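You operate a simulated robot arm through the tools that you are given. There is no shell and no other tool. Be economical: measure what you need, move in short steps, check, and stop when the job is done.

Carry out the task below with a simulated two-armed robot. There is one attempt and no reset: what you move stays moved.

TASK
Put the small purple sieve on the top of the sample bench away on the top of the test bench. Take the lid off the red tin on the sack bench top and lay it down there. Take the 1 kg iron weight from the sack bench top and leave it on the top of the sample bench. Put one of the short blue bags from the sack bench top on the sack bench shelf. Put the small green sieve on the top of the wall bench away on the top of the test bench. Fetch the lump from the top of the wall bench and set it on the top of the teal dust box. Take the steel pan from the steel ledge under the grey panel and put it on the top of the green stand. Open the low bench drawer, take the red block on the top of the low table and put it away in the inside of the low bench drawer and shut the drawer again. Open the blue counter drawer, take the purple tin from the top of the test bench and put it in the inside of the blue counter drawer, then shut the drawer. Open the teal counter drawer. The order is free. Set down upright: iron weight.

The check looks at the end state, three seconds after you hand in, the way a careful person would. Anything else that was tipped, shoved, dropped, spilled or broken makes it a failure. A push-on lid holds only when it is set on centred and level and pressed home; a screw cap is set on level and turned clockwise until tight.

THE ROBOT
Two 7-joint arms with fingered hands on one trunk, on a base that drives. Base frame: it is fixed to the floor where the robot stands at the start and does not move with it; the origin is under the middle of the robot, x ahead of it, y to its left, z up. Lengths are in m, angles in rad, forces in N, time in s.
The left shoulder is at the start at [0.055, 0.158, 1.143], the right one opposite. With the tool pointing down near the work surface each hand reaches from about 0.1 to 0.54 m from the robot's upright axis, wherever it stands, measured 20 degrees to its own side. Places, roughly: blue counter drawer [0.6, -0.7, 0.7]; inside of the blue counter drawer [0.7, -0.7, 0.6]; inside of the low bench drawer [-8.1, -4, 0.4]; iron weight [-1.25, -3.5, 0.75]; low bench drawer [-8, -4, 0.4]; lump (5x4x4 cm) [-1.5, -5.1, 0.9]; purple tin [1, 3.25, 1]; red block (5x4x3 cm) [-6, -1.2, 0.4]; red tin [-1.5, -3.5, 0.75]; sack bench shelf [-1.5, -3.5, 0.2]; short blue bag [-1, -3.75, 0.75]; small green sieve [-1.5, -5, 1]; small purple sieve [0.75, 0.25, 1]; steel pan (17x17x7 cm) [-6, -5, 0.8]; teal counter drawer [0.6, -2.7, 0.5]; top of the green stand [-8.1, -1.4, 0.8]; top of the sample bench [0.8, 0.7, 0.9]; top of the teal dust box (42x18 cm) [-2.54, -4.88, 0.8]; top of the test bench [0.8, 2.6, 0.9]. Payload 4 kg a hand.
The tool frame of a hand sits at the grasp point between the pads (the TCP): z along the fingers, y along the line on which they close. The tips reach 0.03 m beyond it. Largest opening 0.104 m; the body of the gripper starts 0.035 m behind the TCP. The gripper is a hand of 4 fingers: y runs from the thumb to the fingers, the wrist lies at [-0.015, -0.104, -0.178] in the tool frame, and closing takes about 1.5 s.
Orientation is that of the tool frame in the base frame, as a unit quaternion [x, y, z, w]. With the fingers straight down and the wrist toward the robot, the tool's x, y and z point along [0, 1, 0], [1, 0, 0] and [0, 0, -1] of the base frame.

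THE INTERFACE
- The arms move only by the tool arm_command. It takes "left_rows", "right_rows" or both (then of equal length, played together; a hand with none holds still); each is a list of rows, each a list of 7 numbers: the shift along the base's x, y, z in m, then the turn, a rotation vector about the base's x, y, z in rad, then the gripper command, from -1 (fully open) to 1 (shut), values between in proportion. In form: [[x, y, z, rx, ry, rz, grip], ...]. A call has 1 to 8 rows; each row shifts and turns the commanded pose from where the row before left it. Each row takes 0.2 s and may step no farther than 0.05 m and 0.15 rad from the row before; otherwise, or with a gripper value out of range, the whole call is refused. A pose out of reach is approached as far as the arm can. The call stops where the force on the tool passes 40 N (or 10 N more than at its start, if that is more) or the arm is blocked; 0.2 s more then pass. The fingers move at their own pace (about 0.045 m/s each) and stop on an object; they squeeze with about 25 N. The grip force told is the motor's: it shows also when the fingers shut on nothing. Time passes only in rows, and 0.2 s behind the last, so rows that do not move let the fingers close. It gives the time, the measured TCP pose, the force on the tool (base axes), the opening and the grip force at its end, in the units of the frame above (readings bear some noise), with the torque about the TCP (base axes, N m) and any sound that the robot's microphone picked up.
- Cameras (640 x 400 px; columns grow to the right, rows downward): "scene" is now at [0.123, -0.0425, 1.3146]; the picture's right is [-0.48, -0.88, 0.01], its down [-0.52, 0.28, -0.81] and it looks along [0.71, -0.39, -0.59] (base axes); focal length 252 px, centre (320, 200). "left" rides on the left gripper at [-0.061, -0.092, -0.13] in its tool frame; the picture's right is [-0.81, -0.28, 0.52], its down [0.53, -0.71, 0.45] and it looks along [0.24, 0.64, 0.72] (tool axes); focal length 275 px, centre (320, 200). "right" rides on the right gripper at [0.061, -0.092, -0.13] in its tool frame; the picture's right is [-0.81, 0.27, -0.52], its down [-0.53, -0.71, 0.46] and it looks along [-0.24, 0.65, 0.72] (tool axes); focal length 275 px, centre (320, 200). There is no depth. A picture from a camera that has moved, and an enlarged one, comes with that camera's place and axes in the base frame and with its lens.
- camera(camera): a new picture of that camera. It takes no simulated time.
- slide_trunk(by): slides the trunk up (or, below 0, down) by that many m; the arms and the scene camera ride with it, the base frame stays. It gives what a move gives, with no picture.
- base_move(legs): drives the robot by 1 to 6 legs, each [ahead, turn to the left] in m and rad, along the robot's own axes; the way and the turn of a leg run together, so that a leg with both is an arc; at most 1.5 m and 3.142 rad a leg. The arms and the cameras ride along, it lands a little off, and it stops where it bumps. It gives what a move gives.
- grasp_type(shape, hand): the hand has 4 fingers and takes this shape, open, in about a second: jaw (thumb against the fingers, like two jaws); tri (thumb and two fingers); tip (a fingertip pinch); poke (one finger out to press); point (the index stretched); flat (the hand flat); cup (the hand cupped); fist (a fist). The gripper value then closes the fingers along that shape, each until it touches; the sizes above hold for jaw. It gives what a move gives, with no picture.
- turn_head(pan, tilt): turns the head with the scene camera to pan (to the left, within 1.396 rad either way) and tilt (down, from -0.506 to 1.204), counted from straight ahead of the robot. It gives what a move gives.
- inspect(camera, box): a new picture of the part [left, top, right, bottom] of that camera's present view, enlarged. It takes no simulated time.
- sign_off(): hands the job in; it is judged then, once.

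Go step by step. Nothing tells you exact positions but the pictures and the camera data: compare them with the known pose of the tool, close in by small moves and look again before you grip or let go. The budget is 546 turns and 354 pictures, counting those below and the enlarged ones. Unless the task says otherwise, let go and move clear before handing in.

The tools are called after "Request:" as a command line: name --argument value ..., lists and objects as JSON in quotes. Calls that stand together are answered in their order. arm_command: Moves the arms, as the interface text tells. Its arguments: {"type":"object","properties":{"left_rows":{"type":"array"},"right_rows":{"type":"array"}},"required":[]} The other tools are called the same way: slide_trunk (by) slides the trunk up or down; grasp_type (shape, hand) gives the hand a shape; base_move (legs) drives the base; turn_head (pan, tilt) turns the head that bears the scene camera; camera (camera) takes a picture; inspect (camera, box) takes an enlarged picture of a part of a camera's view; sign_off () hands the job in.

At the start:

```text
time_s: 0.0
left_tool_pos: [0.5212, -0.0387, 1.0974]
left_tool_rot: [0.707, 0.707, -0.001, 0.0]
left_wrist_force: [-1.1, 0.2, 0.2]
left_wrist_torque: [-0.01, -0.03, -0.01]
left_width: 0.1033
left_gripper_force: 0.1
left_shape: jaw
right_tool_pos: [0.3712, -0.5024, 1.0822]
right_tool_rot: [0.707, 0.707, 0.0, -0.001]
right_wrist_force: [-0.2, -0.7, 0.8]
right_wrist_torque: [0.02, 0.0, 0.03]
right_width: 0.1037
right_gripper_force: 0.1
right_shape: jaw
trunk travel left (down, up): [-0.35, 0.157]
robot x, y, heading: [0.001, -0.0037, 0.001]
head pan, tilt: [-0.499, 0.616]
```

scene: 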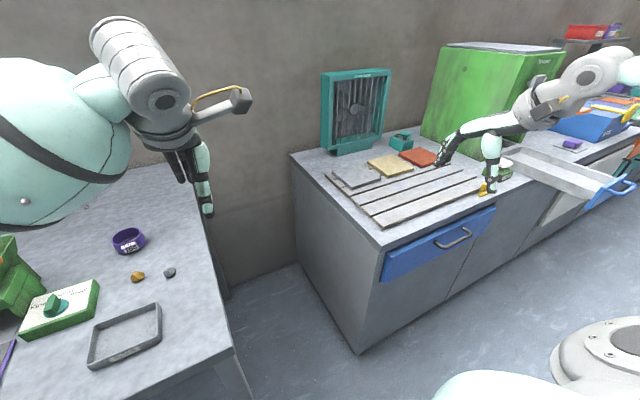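
right: 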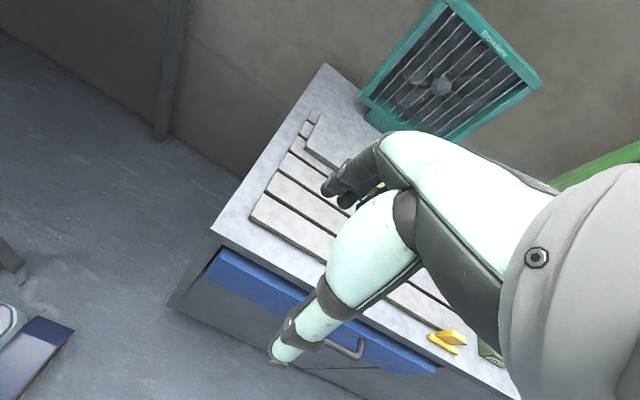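
left: 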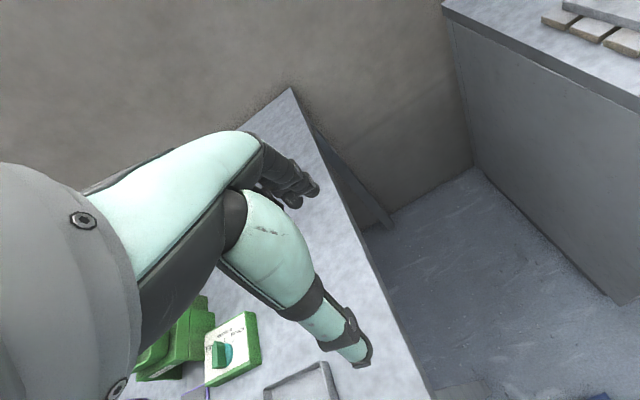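

I see the sample bench on the left with a purple ring-shaped sieve, and the blue-drawer counter to the right. I start with a better look at the sample bench and the purple sieve.

Request:
turn_head --pan 0.4 --tilt 0.7

Request:
camera --camera "scene"

```text
time_s: 1.2
left_tool_pos: [0.5075, -0.0369, 1.1043]
left_tool_rot: [0.707, 0.707, 0.004, 0.004]
left_wrist_force: [0.1, 0.8, -0.7]
left_wrist_torque: [-0.03, 0.04, -0.01]
left_width: 0.1042
left_gripper_force: 0.1
left_shape: jaw
right_tool_pos: [0.3594, -0.5029, 1.0865]
right_tool_rot: [0.708, 0.706, 0.005, 0.002]
right_wrist_force: [-0.1, -0.5, 0.9]
right_wrist_torque: [0.04, 0.0, -0.02]
right_width: 0.1037
right_gripper_force: 0.0
right_shape: jaw
trunk travel left (down, up): [-0.35, 0.157]
robot x, y, heading: [0.0004, -0.0034, 0.004]
head pan, tilt: [0.4, 0.7]
```

```text
350 pictures are left
camera scene: at [0.1244, 0.0326, 1.3072], right [0.39, -0.92, -0.01], down [-0.6, -0.25, -0.76], along [0.7, 0.3, -0.65], focal length 252 px, centre (320, 200)
```

scene: 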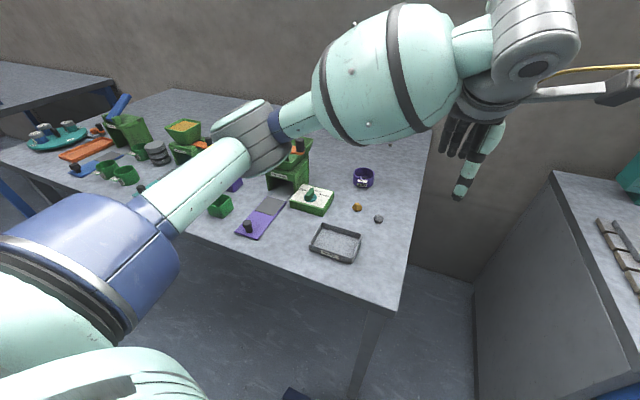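

Request:
inspect --camera "scene" --box '[200, 130, 420, 268]'

Request:
inspect --camera "scene" --box '[0, 80, 220, 218]'

```text
2.90 times, centred on (310, 199) of scene
camera zoom: at [0.1244, 0.0326, 1.3072], right [0.39, -0.92, -0.01], down [-0.6, -0.25, -0.76], along [0.7, 0.3, -0.65], focal length 731 px, centre (349, 203)
```

zoom: 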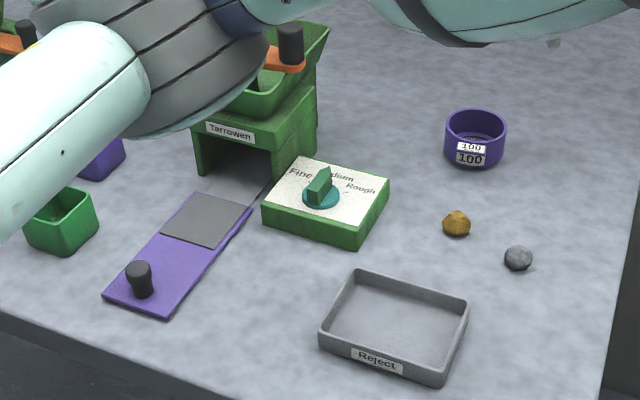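

```text
2.90 times, centred on (110, 149) of scene
camera zoom: at [0.1244, 0.0326, 1.3072], right [0.39, -0.92, -0.01], down [-0.6, -0.25, -0.76], along [0.7, 0.3, -0.65], focal length 731 px, centre (929, 348)
```

zoom: 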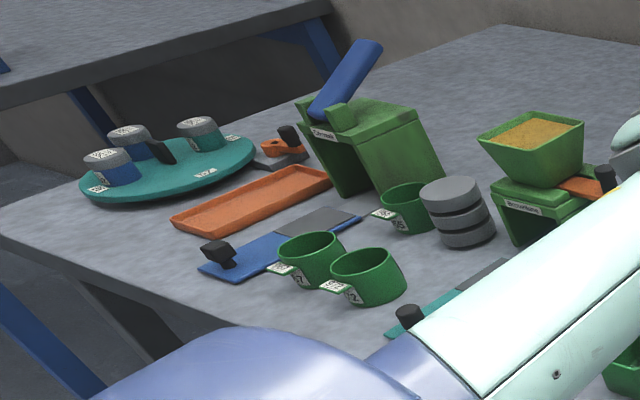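

The purple sieve (ring) stands near x 0.70, y 0.145 on the bench. I move the left hand over it, staying high, and check by the hand camera.

Request:
arm_command --left_rows '[[0.04, 0.04, 0, 0, 0, 0, -1], [0.04, 0.04, 0, 0, 0, 0, -1], [0.04, 0.04, 0, 0, 0, 0, -1], [0.04, 0.04, 0, 0, 0, 0, -1], [0.03, 0.02, -0.02, 0, 0, 0, -1], [0, 0, -0.04, 0, 0, 0, -1]]'

Request:
camera --camera "left"

Request:
camera --camera "scene"

```text
refused: row 1 steps farther than a row can; nothing moved
```

```text
347 pictures are left
camera left: at [0.4161, -0.0992, 1.2331], right [-0.27, -0.81, -0.52], down [-0.71, 0.53, -0.46], along [0.65, 0.24, -0.72], focal length 275 px, centre (320, 200)
```

left: 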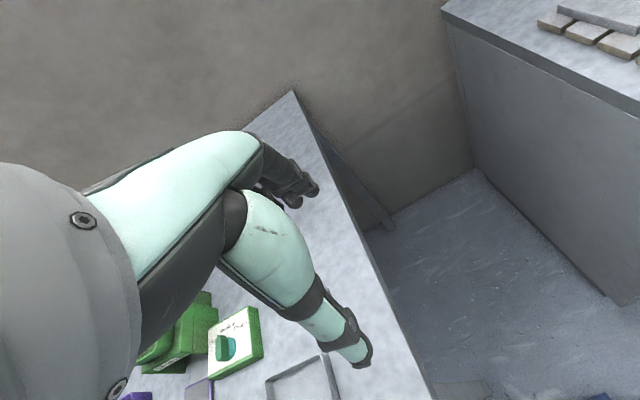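

```text
346 pictures are left
camera scene: at [0.1244, 0.0326, 1.3072], right [0.39, -0.92, -0.01], down [-0.6, -0.25, -0.76], along [0.7, 0.3, -0.65], focal length 252 px, centre (320, 200)
```

scene: 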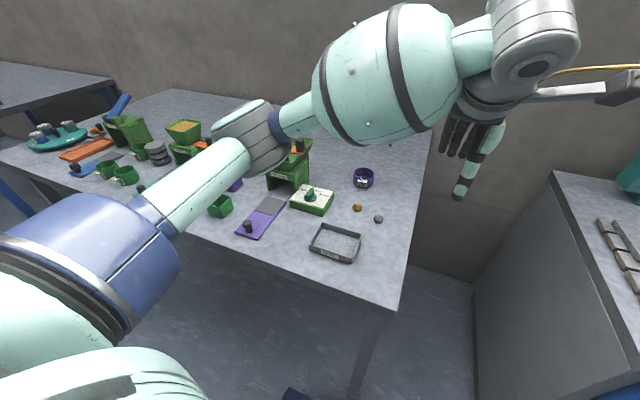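

The step was too long; I repeat with shorter rows.

Request:
arm_command --left_rows '[[0.033, 0.033, 0, 0, 0, 0, -1], [0.033, 0.033, 0, 0, 0, 0, -1], [0.033, 0.033, 0, 0, 0, 0, -1], [0.033, 0.033, 0, 0, 0, 0, -1], [0.033, 0.033, 0, 0, 0, 0, -1], [0.02, 0.015, -0.03, 0, 0, 0, -1], [0, 0, -0.04, 0, 0, 0, -1]]'

Request:
camera --camera "left"

Request:
camera --camera "scene"

```text
time_s: 2.8
left_tool_pos: [0.6945, 0.1412, 1.0344]
left_tool_rot: [0.707, 0.707, 0.004, 0.003]
left_wrist_force: [-0.8, 0.3, 1.4]
left_wrist_torque: [0.02, 0.02, -0.01]
left_width: 0.104
left_gripper_force: 0.1
left_shape: jaw
right_tool_pos: [0.3594, -0.5022, 1.0858]
right_tool_rot: [0.707, 0.707, 0.005, 0.003]
right_wrist_force: [0.4, 0.3, 0.0]
right_wrist_torque: [0.01, -0.04, 0.0]
right_width: 0.1039
right_gripper_force: 0.0
right_shape: jaw
trunk travel left (down, up): [-0.35, 0.157]
robot x, y, heading: [-0.0006, 0.0006, 0.002]
head pan, tilt: [0.4, 0.7]
```

```text
345 pictures are left
camera left: at [0.6024, 0.0799, 1.1633], right [-0.27, -0.81, -0.52], down [-0.71, 0.53, -0.46], along [0.65, 0.24, -0.72], focal length 275 px, centre (320, 200)
```

left: 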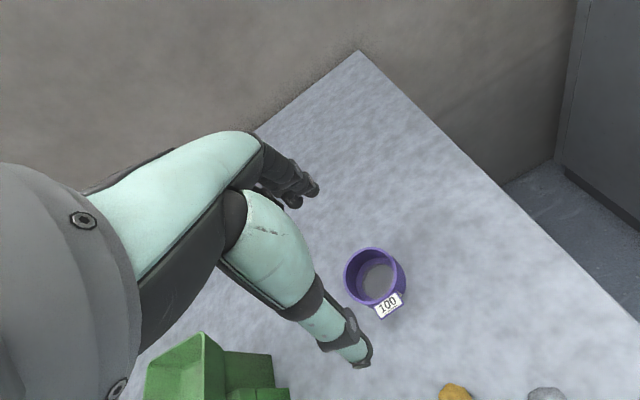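

```text
344 pictures are left
camera scene: at [0.1246, 0.0328, 1.3071], right [0.39, -0.92, -0.01], down [-0.6, -0.25, -0.76], along [0.7, 0.3, -0.65], focal length 252 px, centre (320, 200)
```

scene: 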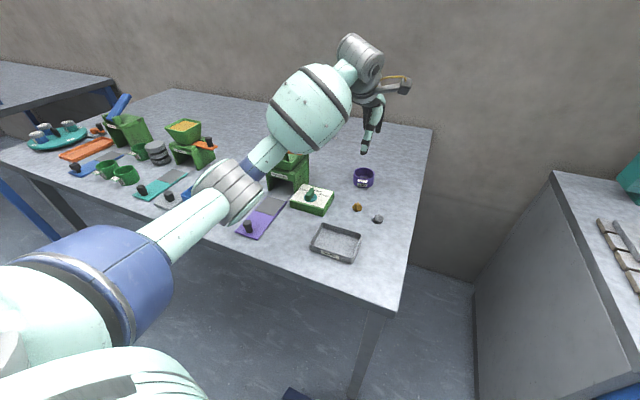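

The sieve's rim is at about [0.714, 0.147, 0.90] and the bench at z≈0.875. I lower the left hand around it.

Request:
arm_command --left_rows '[[0.0195, 0.006, -0.03, 0, 0, 0, -1], [0, 0, -0.04, 0, 0, 0, -1], [0, 0, -0.03, 0, 0, 0, -1], [0, 0, -0.015, 0, 0, 0, -1]]'

Request:
camera --camera "left"

Request:
inspect --camera "scene" --box '[280, 90, 440, 190]'

```text
time_s: 3.8
left_tool_pos: [0.7139, 0.1475, 0.9184]
left_tool_rot: [0.707, 0.707, 0.003, 0.004]
left_wrist_force: [-0.6, 0.2, 0.0]
left_wrist_torque: [0.0, 0.0, -0.02]
left_width: 0.1042
left_gripper_force: 0.1
left_shape: jaw
right_tool_pos: [0.3583, -0.5037, 1.0876]
right_tool_rot: [0.707, 0.707, 0.006, 0.003]
right_wrist_force: [-0.1, 0.7, 0.0]
right_wrist_torque: [0.0, -0.01, -0.01]
right_width: 0.1039
right_gripper_force: 0.0
right_shape: jaw
trunk travel left (down, up): [-0.35, 0.157]
robot x, y, heading: [-0.0013, 0.0033, -0.001]
head pan, tilt: [0.4, 0.7]
```

```text
343 pictures are left
camera left: at [0.621, 0.0859, 1.048], right [-0.27, -0.81, -0.52], down [-0.71, 0.53, -0.46], along [0.65, 0.24, -0.72], focal length 275 px, centre (320, 200)
```

left: 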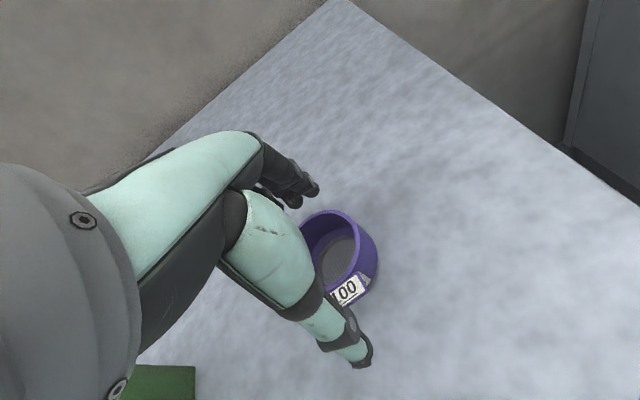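

```text
4.00 times, centred on (360, 140) of scene
camera zoom: at [0.1245, 0.0328, 1.3072], right [0.39, -0.92, -0.01], down [-0.6, -0.25, -0.76], along [0.7, 0.3, -0.65], focal length 1009 px, centre (160, 440)
```

zoom: 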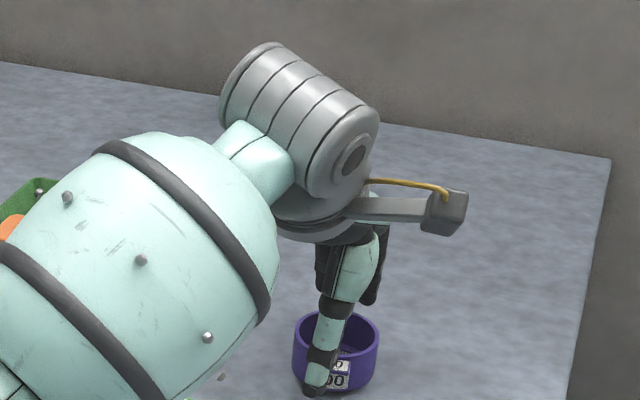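

The ring is a little to the robot's right of the TCP; I correct by a few millimetres, go down and close.

Request:
arm_command --left_rows '[[-0.003, -0.006, -0.008, 0, 0, 0, -1], [0, 0, 0, 0, 0, 0, 0.3], [0, 0, 0, 0, 0, 0, 1], [0, 0, 0, 0, 0, 0, 1], [0, 0, 0, 0, 0, 0, 1], [0, 0, 0, 0, 0, 0, 1]]'

Request:
camera --camera "left"

```text
time_s: 5.2
left_tool_pos: [0.7107, 0.1412, 0.9104]
left_tool_rot: [0.707, 0.707, 0.004, 0.004]
left_wrist_force: [0.0, -0.4, -0.8]
left_wrist_torque: [0.0, -0.01, -0.03]
left_width: 0.06
left_gripper_force: 24.7
left_shape: jaw
right_tool_pos: [0.3591, -0.5028, 1.0857]
right_tool_rot: [0.708, 0.706, 0.005, 0.004]
right_wrist_force: [0.4, -0.3, 0.4]
right_wrist_torque: [0.01, 0.03, -0.01]
right_width: 0.104
right_gripper_force: 0.0
right_shape: jaw
trunk travel left (down, up): [-0.35, 0.157]
robot x, y, heading: [-0.0016, -0.0008, 0.002]
head pan, tilt: [0.4, 0.7]
```

```text
341 pictures are left
camera left: at [0.6183, 0.0796, 1.0404], right [-0.27, -0.81, -0.52], down [-0.71, 0.53, -0.46], along [0.65, 0.24, -0.72], focal length 275 px, centre (320, 200)
```

left: 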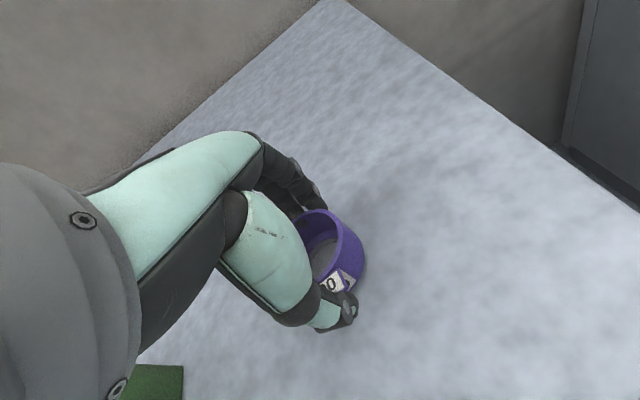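

Gripped at 60 mm width. I lift it and draw the arm in, then look left toward the test bench.

Request:
arm_command --left_rows '[[0, 0, 0.04, 0, 0, 0, 1], [0, 0, 0.045, 0, 0, 0, 1], [-0.03, 0, 0.035, 0, 0, 0, 1], [-0.048, 0, 0, 0, 0, 0, 1], [-0.048, 0, 0, 0, 0, 0, 1], [-0.048, 0, 0, 0, 0, 0, 1], [-0.048, 0, 0, 0, 0, 0, 1], [-0.04, 0, 0, 0, 0, 0, 1]]'

Request:
turn_head --pan 1.2 --tilt 0.35

Request:
camera --camera "scene"

```text
time_s: 7.0
left_tool_pos: [0.4453, 0.1442, 1.032]
left_tool_rot: [0.707, 0.707, 0.005, 0.003]
left_wrist_force: [0.1, 0.2, -1.0]
left_wrist_torque: [0.0, 0.02, -0.01]
left_width: 0.0591
left_gripper_force: 25.3
left_shape: jaw
right_tool_pos: [0.358, -0.5031, 1.0872]
right_tool_rot: [0.708, 0.706, 0.005, 0.003]
right_wrist_force: [0.6, 0.0, -0.2]
right_wrist_torque: [-0.01, 0.01, 0.01]
right_width: 0.1037
right_gripper_force: 0.1
right_shape: jaw
trunk travel left (down, up): [-0.35, 0.157]
robot x, y, heading: [-0.0002, 0.0022, 0.001]
head pan, tilt: [0.4, 0.7]
```

```text
time_s: 8.1
left_tool_pos: [0.4481, 0.1422, 1.033]
left_tool_rot: [0.708, 0.707, 0.005, 0.005]
left_wrist_force: [-0.4, 1.0, -0.2]
left_wrist_torque: [0.0, -0.04, 0.01]
left_width: 0.0591
left_gripper_force: 24.7
left_shape: jaw
right_tool_pos: [0.3592, -0.5029, 1.0862]
right_tool_rot: [0.708, 0.706, 0.005, 0.004]
right_wrist_force: [0.5, -0.1, 0.5]
right_wrist_torque: [-0.01, 0.02, 0.01]
right_width: 0.104
right_gripper_force: 0.2
right_shape: jaw
trunk travel left (down, up): [-0.35, 0.157]
robot x, y, heading: [-0.0006, 0.0007, 0.002]
head pan, tilt: [1.201, 0.351]
```

```text
340 pictures are left
camera scene: at [0.0796, 0.0865, 1.3392], right [0.93, -0.36, -0.01], down [-0.14, -0.32, -0.94], along [0.34, 0.88, -0.35], focal length 252 px, centre (320, 200)
```

scene: 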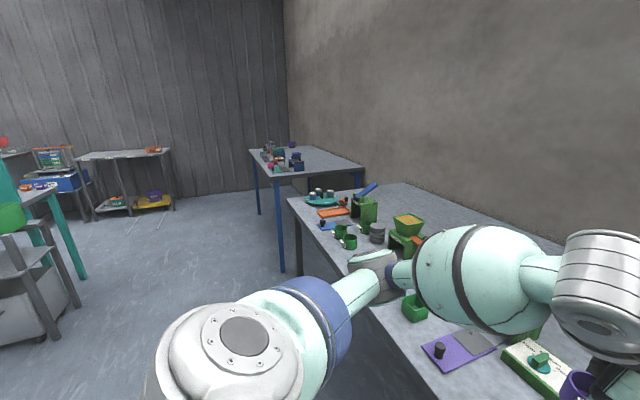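

The test bench lies further along (+y), its near corner about [0.37, 1.8], with things at its near end. I back off, turn left and drive along.

Request:
base_move --legs '[[-0.3, 0], [0, 1.571], [1.3, 0], [1.25, 0], [0, -1.571]]'

Request:
turn_head --pan 0.3 --tilt 0.55

Request:
camera --camera "scene"

```text
time_s: 29.9
left_tool_pos: [0.1161, 2.6849, 1.0337]
left_tool_rot: [0.703, 0.711, 0.004, 0.004]
left_wrist_force: [-0.4, 0.0, -0.3]
left_wrist_torque: [-0.03, 0.01, -0.02]
left_width: 0.052
left_gripper_force: 25.2
left_shape: jaw
right_tool_pos: [0.0317, 2.0369, 1.0853]
right_tool_rot: [0.703, 0.711, 0.006, 0.003]
right_wrist_force: [0.1, -0.4, -0.1]
right_wrist_torque: [-0.03, 0.02, -0.03]
right_width: 0.1039
right_gripper_force: 0.2
right_shape: jaw
trunk travel left (down, up): [-0.35, 0.157]
robot x, y, heading: [-0.3301, 2.5491, 0.014]
head pan, tilt: [1.201, 0.351]
```

```text
time_s: 31.1
left_tool_pos: [0.1047, 2.6817, 1.0381]
left_tool_rot: [0.707, 0.707, 0.007, 0.015]
left_wrist_force: [0.4, 1.0, 0.6]
left_wrist_torque: [0.01, -0.02, 0.02]
left_width: 0.0522
left_gripper_force: 24.8
left_shape: jaw
right_tool_pos: [0.0214, 2.0375, 1.0908]
right_tool_rot: [0.703, 0.711, 0.01, 0.007]
right_wrist_force: [-0.1, 0.0, -0.5]
right_wrist_torque: [0.01, -0.01, -0.01]
right_width: 0.1039
right_gripper_force: 0.1
right_shape: jaw
trunk travel left (down, up): [-0.35, 0.157]
robot x, y, heading: [-0.3336, 2.5469, 0.005]
head pan, tilt: [0.3, 0.55]
```

```text
339 pictures are left
camera scene: at [-0.1997, 2.5744, 1.3203], right [0.31, -0.95, 0.0], down [-0.51, -0.16, -0.85], along [0.8, 0.26, -0.53], focal length 252 px, centre (320, 200)
```

scene: 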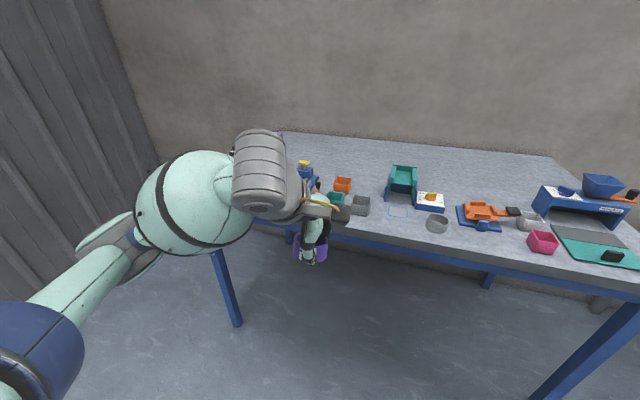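

Request:
camera --camera "left"

Request:
inspect --camera "scene" --box '[270, 140, 462, 260]'

Request:
inspect --camera "scene" --box '[420, 140, 640, 278]'

```text
338 pictures are left
camera left: at [0.0093, 2.6223, 1.1664], right [-0.26, -0.82, -0.52], down [-0.7, 0.53, -0.48], along [0.67, 0.24, -0.71], focal length 275 px, centre (320, 200)
```

left: 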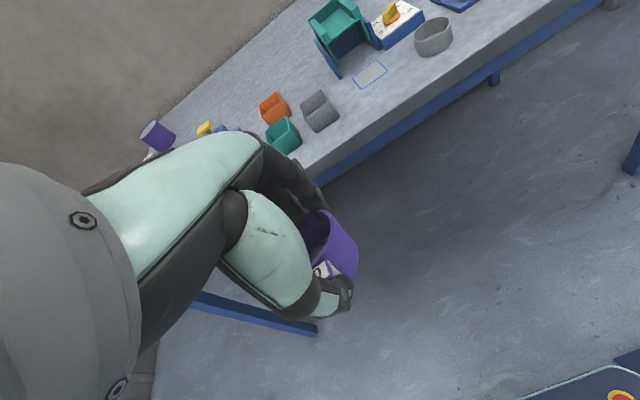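

```text
3.33 times, centred on (366, 200) of scene
camera zoom: at [-0.1997, 2.5744, 1.3203], right [0.31, -0.95, 0.0], down [-0.51, -0.16, -0.85], along [0.8, 0.26, -0.53], focal length 840 px, centre (167, 200)
```

zoom: 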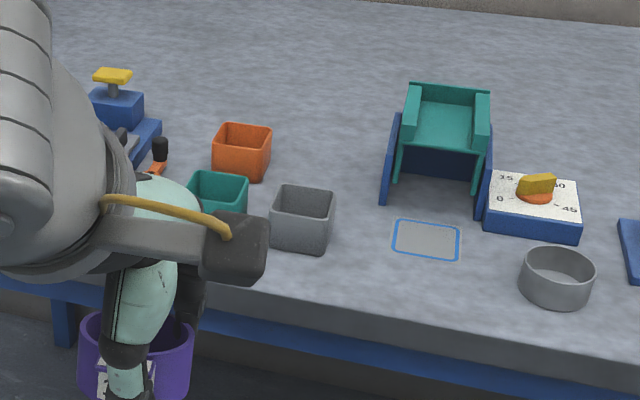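

```text
2.90 times, centred on (530, 209) of scene
camera zoom: at [-0.1997, 2.5744, 1.3203], right [0.31, -0.95, 0.0], down [-0.51, -0.16, -0.85], along [0.8, 0.26, -0.53], focal length 731 px, centre (-289, 174)
```

zoom: 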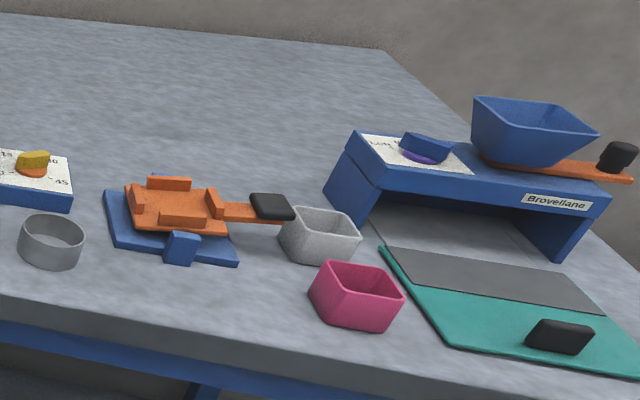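

The sieve is still held though slightly shifted in the fingers. There's free space at the back of the bench near [0.72, 2.69]. I raise the hand, drive forward 0.32 and look.

Request:
arm_command --left_rows '[[0, 0, 0.04, 0, 0, 0, 1], [0, 0, 0.04, 0, 0, 0, 1]]'

Request:
base_move --legs '[[0.32, 0]]'

Request:
camera --camera "scene"

Request:
camera --camera "left"

```text
time_s: 31.6
left_tool_pos: [0.1016, 2.6852, 1.1189]
left_tool_rot: [0.703, 0.711, 0.009, 0.007]
left_wrist_force: [0.0, -0.1, 0.0]
left_wrist_torque: [0.03, -0.02, 0.02]
left_width: 0.052
left_gripper_force: 24.9
left_shape: jaw
right_tool_pos: [0.021, 2.038, 1.0911]
right_tool_rot: [0.704, 0.71, 0.01, 0.007]
right_wrist_force: [-0.6, 0.1, -0.6]
right_wrist_torque: [-0.01, 0.0, -0.01]
right_width: 0.1041
right_gripper_force: 0.0
right_shape: jaw
trunk travel left (down, up): [-0.35, 0.157]
robot x, y, heading: [-0.332, 2.5446, 0.011]
head pan, tilt: [0.3, 0.55]
```

```text
time_s: 33.8
left_tool_pos: [0.4245, 2.6867, 1.1174]
left_tool_rot: [0.705, 0.709, 0.009, 0.008]
left_wrist_force: [0.0, 0.5, -0.1]
left_wrist_torque: [0.0, 0.02, 0.04]
left_width: 0.0519
left_gripper_force: 24.8
left_shape: jaw
right_tool_pos: [0.3394, 2.0399, 1.0898]
right_tool_rot: [0.705, 0.709, 0.01, 0.006]
right_wrist_force: [1.0, 0.6, -0.6]
right_wrist_torque: [0.03, 0.02, 0.0]
right_width: 0.104
right_gripper_force: 0.1
right_shape: jaw
trunk travel left (down, up): [-0.35, 0.157]
robot x, y, heading: [-0.0157, 2.5472, 0.009]
head pan, tilt: [0.3, 0.55]
```

```text
335 pictures are left
camera scene: at [0.1206, 2.5769, 1.3201], right [0.3, -0.95, 0.0], down [-0.51, -0.16, -0.85], along [0.81, 0.26, -0.53], focal length 252 px, centre (320, 200)
```

scene: 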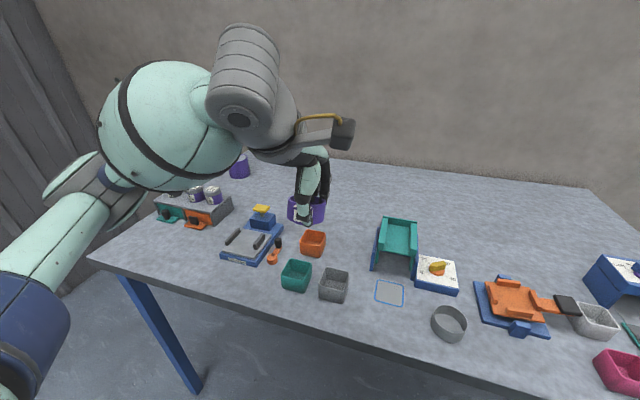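

```text
334 pictures are left
camera left: at [0.3305, 2.6253, 1.2456], right [-0.26, -0.81, -0.52], down [-0.71, 0.53, -0.47], along [0.66, 0.25, -0.71], focal length 275 px, centre (320, 200)
```

left: 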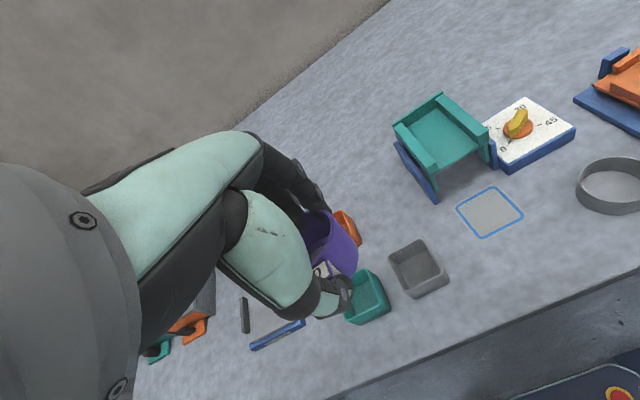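

Request:
inspect --camera "scene" --box '[230, 140, 390, 240]'

Request:
inspect --camera "scene" --box '[100, 120, 280, 232]'

```text
4.00 times, centred on (310, 190) of scene
camera zoom: at [0.1206, 2.5769, 1.3201], right [0.3, -0.95, 0.0], down [-0.51, -0.16, -0.85], along [0.81, 0.26, -0.53], focal length 1009 px, centre (360, 240)
```

zoom: 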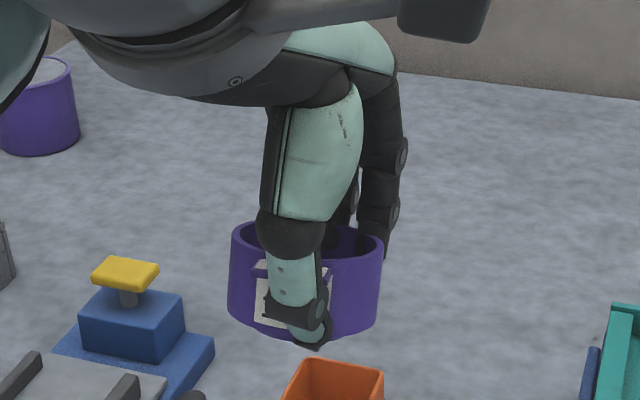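

```text
3.56 times, centred on (190, 176) of scene
camera zoom: at [0.1206, 2.5769, 1.3201], right [0.3, -0.95, 0.0], down [-0.51, -0.16, -0.85], along [0.81, 0.26, -0.53], focal length 897 px, centre (782, 285)
```

zoom: 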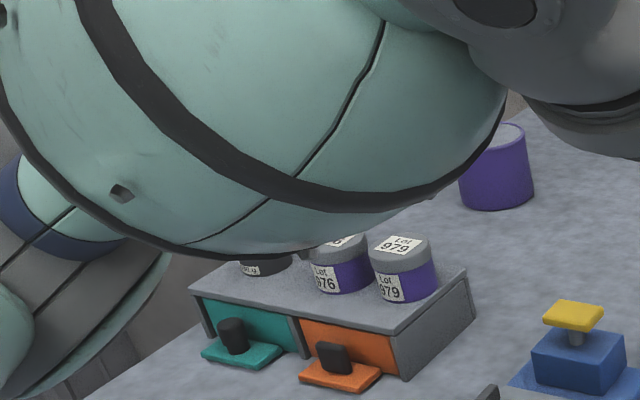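

The sieve hangs level. I move it over the free back area at [0.72, 2.69] and lower toward the bench.

Request:
arm_command --left_rows '[[0.048, 0, 0, 0, 0, 0, 1], [0.048, 0, 0, 0, 0, 0, 1], [0.048, 0, 0, 0, 0, 0, 1], [0.048, 0, 0, 0, 0, 0, 1], [0.048, 0, 0, 0, 0, 0, 1], [0.045, 0, 0, 0, 0, 0, 1], [0, 0, -0.045, 0, 0, 0, 1], [0, 0, -0.045, 0, 0, 0, 1]]'

Request:
arm_command --left_rows '[[0, 0, -0.045, 0, 0, 0, 1], [0, 0, -0.035, 0, 0, 0, 1]]'

Request:
inspect --camera "scene" --box '[230, 140, 390, 240]'

Request:
camera --camera "left"

```text
time_s: 35.6
left_tool_pos: [0.696, 2.6862, 1.0317]
left_tool_rot: [0.704, 0.71, 0.014, 0.012]
left_wrist_force: [0.2, 0.1, -1.1]
left_wrist_torque: [-0.04, 0.03, 0.01]
left_width: 0.0518
left_gripper_force: 25.3
left_shape: jaw
right_tool_pos: [0.327, 2.0395, 1.0961]
right_tool_rot: [0.706, 0.708, 0.014, 0.01]
right_wrist_force: [1.0, -0.7, -1.6]
right_wrist_torque: [0.01, 0.01, 0.04]
right_width: 0.1037
right_gripper_force: 0.1
right_shape: jaw
trunk travel left (down, up): [-0.35, 0.157]
robot x, y, heading: [-0.014, 2.5508, 0.005]
head pan, tilt: [0.3, 0.55]
```

```text
time_s: 36.2
left_tool_pos: [0.696, 2.6855, 0.9493]
left_tool_rot: [0.704, 0.709, 0.014, 0.012]
left_wrist_force: [-1.0, -0.3, 0.1]
left_wrist_torque: [0.01, -0.03, 0.03]
left_width: 0.0518
left_gripper_force: 25.3
left_shape: jaw
right_tool_pos: [0.3265, 2.0405, 1.0948]
right_tool_rot: [0.705, 0.709, 0.015, 0.01]
right_wrist_force: [0.0, 0.7, 0.2]
right_wrist_torque: [-0.02, 0.01, 0.02]
right_width: 0.1039
right_gripper_force: 0.0
right_shape: jaw
trunk travel left (down, up): [-0.35, 0.157]
robot x, y, heading: [-0.0112, 2.5528, 0.009]
head pan, tilt: [0.3, 0.55]
```

```text
4.00 times, centred on (310, 190) of scene
camera zoom: at [0.1199, 2.5769, 1.3202], right [0.3, -0.95, 0.0], down [-0.51, -0.16, -0.85], along [0.81, 0.26, -0.53], focal length 1009 px, centre (360, 240)
```

zoom: 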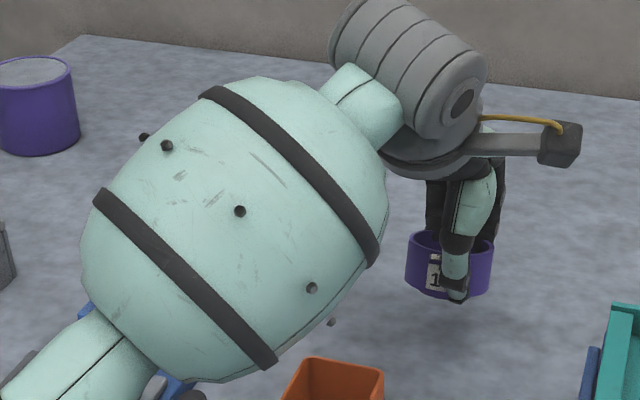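

```text
330 pictures are left
camera left: at [0.6016, 2.6244, 1.0767], right [-0.25, -0.81, -0.53], down [-0.7, 0.53, -0.48], along [0.67, 0.25, -0.7], focal length 275 px, centre (320, 200)
```

left: 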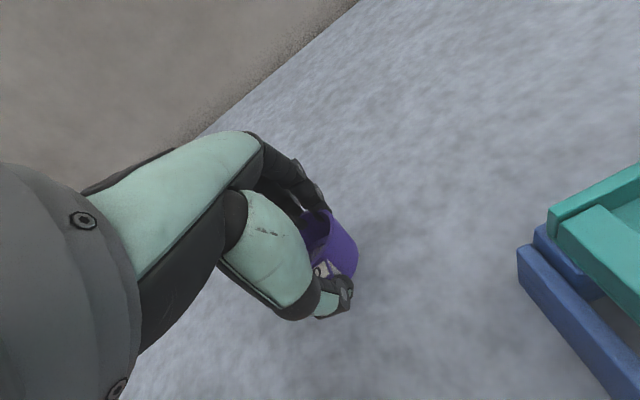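

Request:
arm_command --left_rows '[[0, 0, -0.015, 0, 0, 0, 1], [0, 0, -0.012, 0, 0, 0, 1], [0, 0, -0.006, 0, 0, 0, 1]]'

Request:
inspect --camera "scene" --box '[300, 180, 380, 230]'

```text
time_s: 37.0
left_tool_pos: [0.6951, 2.6868, 0.9196]
left_tool_rot: [0.704, 0.71, 0.013, 0.012]
left_wrist_force: [-0.1, 0.1, -0.6]
left_wrist_torque: [-0.02, -0.04, -0.03]
left_width: 0.0519
left_gripper_force: 25.0
left_shape: jaw
right_tool_pos: [0.3254, 2.0394, 1.094]
right_tool_rot: [0.705, 0.709, 0.015, 0.011]
right_wrist_force: [-0.3, -0.7, -0.6]
right_wrist_torque: [0.0, 0.0, 0.01]
right_width: 0.104
right_gripper_force: 0.0
right_shape: jaw
trunk travel left (down, up): [-0.35, 0.157]
robot x, y, heading: [-0.0121, 2.5479, 0.004]
head pan, tilt: [0.3, 0.55]
```

```text
8.00 times, centred on (340, 205) of scene
camera zoom: at [0.1189, 2.577, 1.3203], right [0.3, -0.95, 0.0], down [-0.51, -0.16, -0.85], along [0.81, 0.26, -0.53], focal length 2017 px, centre (160, 160)
```

zoom: 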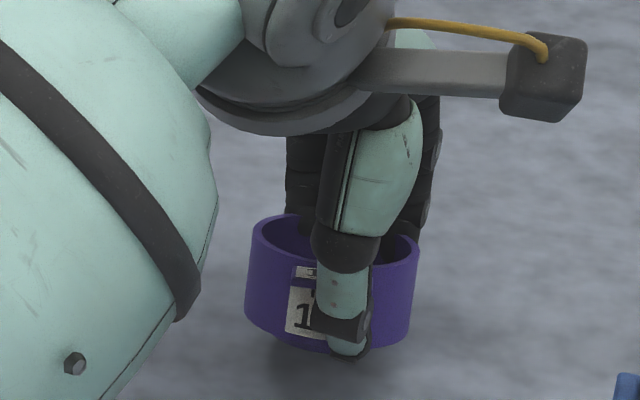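

Request:
arm_command --left_rows '[[0, 0, -0.005, 0, 0, 0, 1], [0, 0, -0.004, 0, 0, 0, 1]]'

Request:
arm_command --left_rows '[[0, 0, -0.004, 0, 0, 0, 1]]'

Request:
inspect --camera "scene" --box '[300, 180, 380, 230]'

```text
time_s: 37.6
left_tool_pos: [0.6952, 2.6863, 0.9101]
left_tool_rot: [0.704, 0.71, 0.013, 0.012]
left_wrist_force: [0.3, -0.3, -1.2]
left_wrist_torque: [-0.01, 0.0, -0.01]
left_width: 0.0519
left_gripper_force: 25.3
left_shape: jaw
right_tool_pos: [0.3261, 2.0407, 1.0939]
right_tool_rot: [0.706, 0.708, 0.014, 0.011]
right_wrist_force: [0.1, -0.2, 0.0]
right_wrist_torque: [-0.03, 0.05, -0.01]
right_width: 0.104
right_gripper_force: 0.1
right_shape: jaw
trunk travel left (down, up): [-0.35, 0.157]
robot x, y, heading: [-0.0133, 2.552, 0.007]
head pan, tilt: [0.3, 0.55]
```

```text
time_s: 38.0
left_tool_pos: [0.6942, 2.6879, 0.906]
left_tool_rot: [0.704, 0.71, 0.013, 0.012]
left_wrist_force: [0.1, -0.6, -0.4]
left_wrist_torque: [-0.03, 0.0, 0.0]
left_width: 0.0519
left_gripper_force: 25.2
left_shape: jaw
right_tool_pos: [0.3249, 2.0403, 1.0935]
right_tool_rot: [0.706, 0.708, 0.015, 0.012]
right_wrist_force: [0.0, -0.5, 0.6]
right_wrist_torque: [0.01, 0.03, -0.01]
right_width: 0.1037
right_gripper_force: 0.1
right_shape: jaw
trunk travel left (down, up): [-0.35, 0.157]
robot x, y, heading: [-0.0144, 2.553, 0.011]
head pan, tilt: [0.3, 0.55]
```

```text
8.00 times, centred on (340, 205) of scene
camera zoom: at [0.1192, 2.577, 1.3203], right [0.3, -0.95, 0.0], down [-0.51, -0.16, -0.85], along [0.81, 0.26, -0.53], focal length 2017 px, centre (160, 160)
```

zoom: 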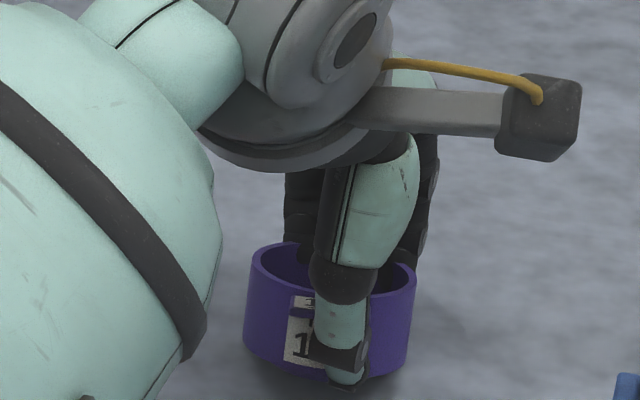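

Request:
arm_command --left_rows '[[0, 0, -0.004, 0, 0, 0, 1], [0, 0, -0.003, 0, 0, 0, 1]]'

Request:
arm_command --left_rows '[[0, 0, -0.003, 0, 0, 0, 1]]'

Request:
inspect --camera "scene" --box '[300, 180, 380, 230]'

```text
time_s: 38.6
left_tool_pos: [0.6946, 2.6863, 0.9045]
left_tool_rot: [0.704, 0.709, 0.016, 0.015]
left_wrist_force: [0.0, -0.8, 15.5]
left_wrist_torque: [0.19, -0.32, -0.02]
left_width: 0.0514
left_gripper_force: 25.1
left_shape: jaw
right_tool_pos: [0.3228, 2.0405, 1.0961]
right_tool_rot: [0.706, 0.708, 0.016, 0.011]
right_wrist_force: [0.6, -0.2, -1.3]
right_wrist_torque: [-0.01, 0.0, -0.01]
right_width: 0.1038
right_gripper_force: 0.1
right_shape: jaw
trunk travel left (down, up): [-0.35, 0.157]
robot x, y, heading: [-0.0095, 2.5508, 0.008]
head pan, tilt: [0.3, 0.55]
```

```text
time_s: 39.0
left_tool_pos: [0.6936, 2.6859, 0.9015]
left_tool_rot: [0.705, 0.708, 0.017, 0.016]
left_wrist_force: [-0.7, -2.9, 21.5]
left_wrist_torque: [0.12, -0.45, -0.07]
left_width: 0.0515
left_gripper_force: 25.6
left_shape: jaw
right_tool_pos: [0.322, 2.0384, 1.0951]
right_tool_rot: [0.706, 0.708, 0.016, 0.01]
right_wrist_force: [-0.2, 0.3, 0.8]
right_wrist_torque: [-0.04, 0.0, -0.01]
right_width: 0.104
right_gripper_force: 0.1
right_shape: jaw
trunk travel left (down, up): [-0.35, 0.157]
robot x, y, heading: [-0.0128, 2.5479, 0.005]
head pan, tilt: [0.3, 0.55]
```

```text
8.00 times, centred on (340, 205) of scene
camera zoom: at [0.1155, 2.5759, 1.3208], right [0.3, -0.95, 0.0], down [-0.51, -0.16, -0.85], along [0.81, 0.26, -0.53], focal length 2017 px, centre (160, 160)
```

zoom: 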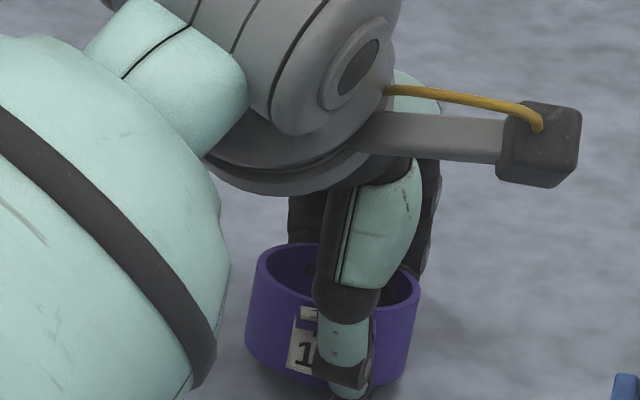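

Contact felt: I relieve the pressure, open and rise.

Request:
arm_command --left_rows '[[0, 0, 0.003, 0, 0, 0, 0.6], [0, 0, 0, 0, 0, 0, 0.0], [0, 0, 0, 0, 0, 0, -1], [0, 0, 0, 0, 0, 0, -1], [0, 0, 0, 0, 0, 0, -1], [0, 0, 0, 0, 0, 0, -1]]'

Request:
inspect --camera "scene" --box '[300, 180, 380, 230]'

Request:
camera --camera "left"

```text
time_s: 40.4
left_tool_pos: [0.6954, 2.686, 0.9]
left_tool_rot: [0.705, 0.709, 0.014, 0.012]
left_wrist_force: [0.0, -0.1, 0.3]
left_wrist_torque: [-0.03, 0.01, -0.03]
left_width: 0.1036
left_gripper_force: 0.0
left_shape: jaw
right_tool_pos: [0.3245, 2.0396, 1.0943]
right_tool_rot: [0.706, 0.708, 0.015, 0.011]
right_wrist_force: [0.8, 0.6, -0.5]
right_wrist_torque: [-0.01, -0.01, 0.0]
right_width: 0.1042
right_gripper_force: 0.0
right_shape: jaw
trunk travel left (down, up): [-0.35, 0.157]
robot x, y, heading: [-0.014, 2.5507, 0.009]
head pan, tilt: [0.3, 0.55]
```

```text
8.00 times, centred on (340, 205) of scene
camera zoom: at [0.1191, 2.5769, 1.3203], right [0.3, -0.95, 0.0], down [-0.51, -0.16, -0.85], along [0.81, 0.26, -0.53], focal length 2017 px, centre (160, 160)
```

zoom: 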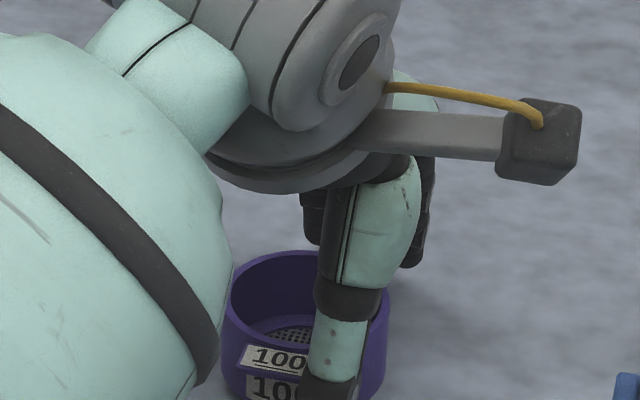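

```text
325 pictures are left
camera left: at [0.599, 2.6246, 1.0263], right [-0.25, -0.81, -0.53], down [-0.7, 0.53, -0.48], along [0.67, 0.25, -0.7], focal length 275 px, centre (320, 200)
```

left: 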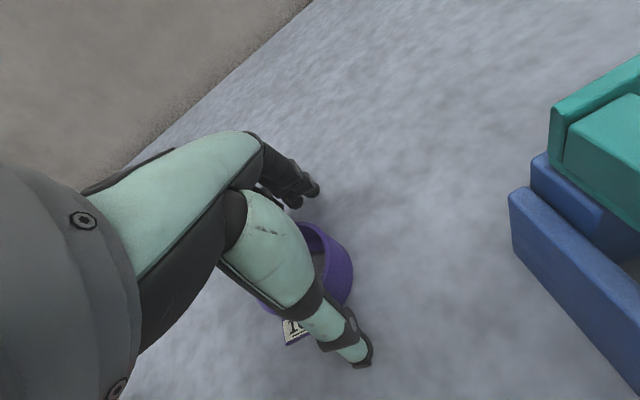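

The sieve stands upright, released. I rise and withdraw, then shift the base left toward the purple tin (about [0.89, 3.16]).

Request:
arm_command --left_rows '[[0, 0, 0.045, 0, 0, 0, -1], [0, 0, 0.045, 0, 0, 0, -1], [0, 0, 0.045, 0, 0, 0, -1], [0, 0, 0.045, 0, 0, 0, -1], [-0.048, 0, 0.01, 0, 0, 0, -1], [-0.048, 0, 0, 0, 0, 0, -1], [-0.048, 0, 0, 0, 0, 0, -1], [-0.048, 0, 0, 0, 0, 0, -1]]'

Request:
camera --camera "scene"

Request:
arm_command --left_rows '[[-0.048, 0, 0, 0, 0, 0, -1], [-0.048, 0, 0, 0, 0, 0, -1]]'

Request:
base_move --legs '[[-0.35, 0], [0, 1.571], [0.45, 0], [0, -1.571]]'

Request:
camera --camera "scene"

```text
time_s: 42.2
left_tool_pos: [0.5033, 2.686, 1.0924]
left_tool_rot: [0.705, 0.709, 0.015, 0.012]
left_wrist_force: [-1.0, -0.6, -0.4]
left_wrist_torque: [-0.07, -0.02, 0.03]
left_width: 0.104
left_gripper_force: 0.1
left_shape: jaw
right_tool_pos: [0.3241, 2.0394, 1.0933]
right_tool_rot: [0.706, 0.708, 0.016, 0.01]
right_wrist_force: [0.0, -0.6, -0.4]
right_wrist_torque: [-0.01, 0.03, 0.02]
right_width: 0.1038
right_gripper_force: 0.0
right_shape: jaw
trunk travel left (down, up): [-0.35, 0.157]
robot x, y, heading: [-0.0125, 2.5465, 0.007]
head pan, tilt: [0.3, 0.55]
```

```text
324 pictures are left
camera scene: at [0.1174, 2.5764, 1.3205], right [0.3, -0.95, 0.0], down [-0.51, -0.16, -0.85], along [0.81, 0.26, -0.53], focal length 252 px, centre (320, 200)
```

scene: 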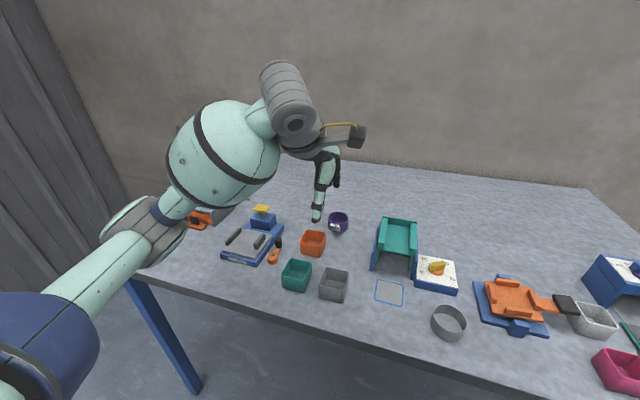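

```text
time_s: 42.8
left_tool_pos: [0.4063, 2.6882, 1.0907]
left_tool_rot: [0.705, 0.709, 0.014, 0.013]
left_wrist_force: [0.0, -0.9, 0.0]
left_wrist_torque: [0.02, -0.04, -0.01]
left_width: 0.1038
left_gripper_force: 0.1
left_shape: jaw
right_tool_pos: [0.3238, 2.0394, 1.0946]
right_tool_rot: [0.706, 0.708, 0.016, 0.011]
right_wrist_force: [0.2, -0.9, 0.5]
right_wrist_torque: [-0.01, 0.0, -0.03]
right_width: 0.1037
right_gripper_force: 0.1
right_shape: jaw
trunk travel left (down, up): [-0.35, 0.157]
robot x, y, heading: [-0.0123, 2.5495, 0.009]
head pan, tilt: [0.3, 0.55]
```

```text
time_s: 55.1
left_tool_pos: [0.0544, 3.125, 1.0903]
left_tool_rot: [0.714, 0.7, 0.014, 0.013]
left_wrist_force: [-0.1, 0.1, -0.4]
left_wrist_torque: [-0.01, 0.0, 0.01]
left_width: 0.1041
left_gripper_force: 0.0
left_shape: jaw
right_tool_pos: [-0.0476, 2.4801, 1.0945]
right_tool_rot: [0.715, 0.699, 0.014, 0.012]
right_wrist_force: [0.3, 0.4, 0.4]
right_wrist_torque: [0.01, -0.01, 0.0]
right_width: 0.1039
right_gripper_force: 0.0
right_shape: jaw
trunk travel left (down, up): [-0.35, 0.157]
robot x, y, heading: [-0.3695, 3.0117, -0.017]
head pan, tilt: [0.3, 0.55]
```

```text
323 pictures are left
camera scene: at [-0.238, 3.033, 1.3203], right [0.27, -0.96, 0.0], down [-0.51, -0.14, -0.85], along [0.81, 0.23, -0.53], focal length 252 px, centre (320, 200)
```

scene: 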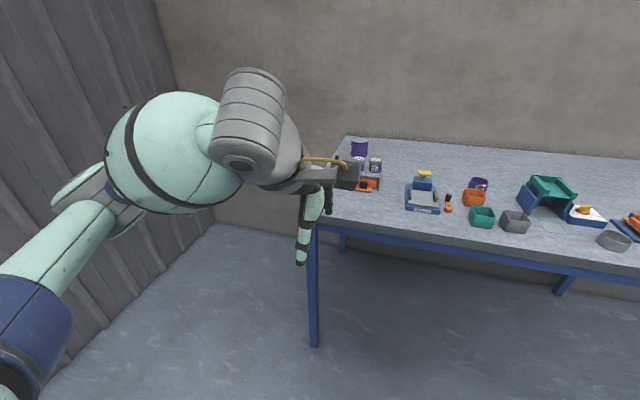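

Request:
arm_command --left_rows '[[0, 0, 0.04, 0, 0, 0, -1], [0, 0, 0.03, 0, 0, 0, -1]]'

Request:
base_move --legs '[[0.4, 0.012]]'

Request:
camera --camera "scene"

Request:
camera --camera "left"

```text
time_s: 55.7
left_tool_pos: [0.0425, 3.1273, 1.1648]
left_tool_rot: [0.715, 0.698, 0.019, 0.017]
left_wrist_force: [-0.2, -0.3, 1.2]
left_wrist_torque: [0.02, -0.03, 0.02]
left_width: 0.1043
left_gripper_force: 0.1
left_shape: jaw
right_tool_pos: [-0.0598, 2.4805, 1.0993]
right_tool_rot: [0.715, 0.699, 0.019, 0.014]
right_wrist_force: [0.2, -0.3, 0.1]
right_wrist_torque: [-0.02, 0.03, -0.01]
right_width: 0.104
right_gripper_force: 0.0
right_shape: jaw
trunk travel left (down, up): [-0.35, 0.157]
robot x, y, heading: [-0.365, 3.0139, -0.02]
head pan, tilt: [0.3, 0.55]
```

```text
time_s: 58.2
left_tool_pos: [0.4505, 3.1269, 1.1639]
left_tool_rot: [0.71, 0.704, 0.018, 0.018]
left_wrist_force: [0.3, -0.2, -0.5]
left_wrist_torque: [-0.01, 0.01, -0.01]
left_width: 0.1036
left_gripper_force: 0.0
left_shape: jaw
right_tool_pos: [0.357, 2.4787, 1.098]
right_tool_rot: [0.711, 0.703, 0.019, 0.014]
right_wrist_force: [0.6, -0.2, -0.1]
right_wrist_torque: [0.0, -0.01, -0.01]
right_width: 0.1037
right_gripper_force: 0.1
right_shape: jaw
trunk travel left (down, up): [-0.35, 0.157]
robot x, y, heading: [0.0388, 3.005, -0.005]
head pan, tilt: [0.3, 0.55]
```

```text
322 pictures are left
camera scene: at [0.172, 3.0288, 1.32], right [0.29, -0.96, 0.0], down [-0.51, -0.15, -0.84], along [0.81, 0.25, -0.54], focal length 252 px, centre (320, 200)
```

scene: 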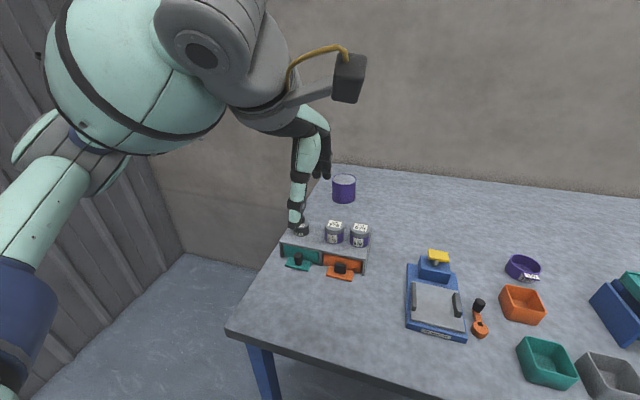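

```text
321 pictures are left
camera left: at [0.3525, 3.0658, 1.2896], right [-0.26, -0.81, -0.53], down [-0.69, 0.54, -0.49], along [0.68, 0.24, -0.69], focal length 275 px, centre (320, 200)
```

left: 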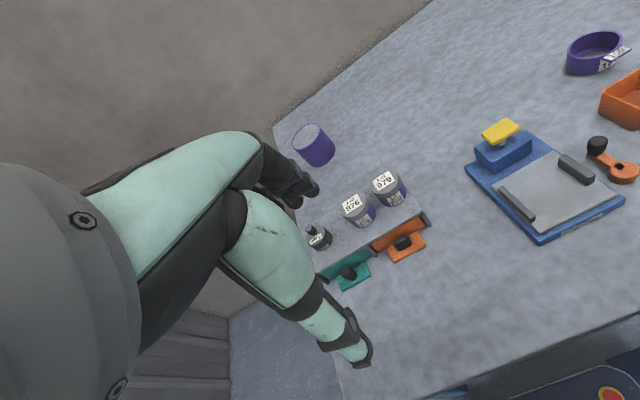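

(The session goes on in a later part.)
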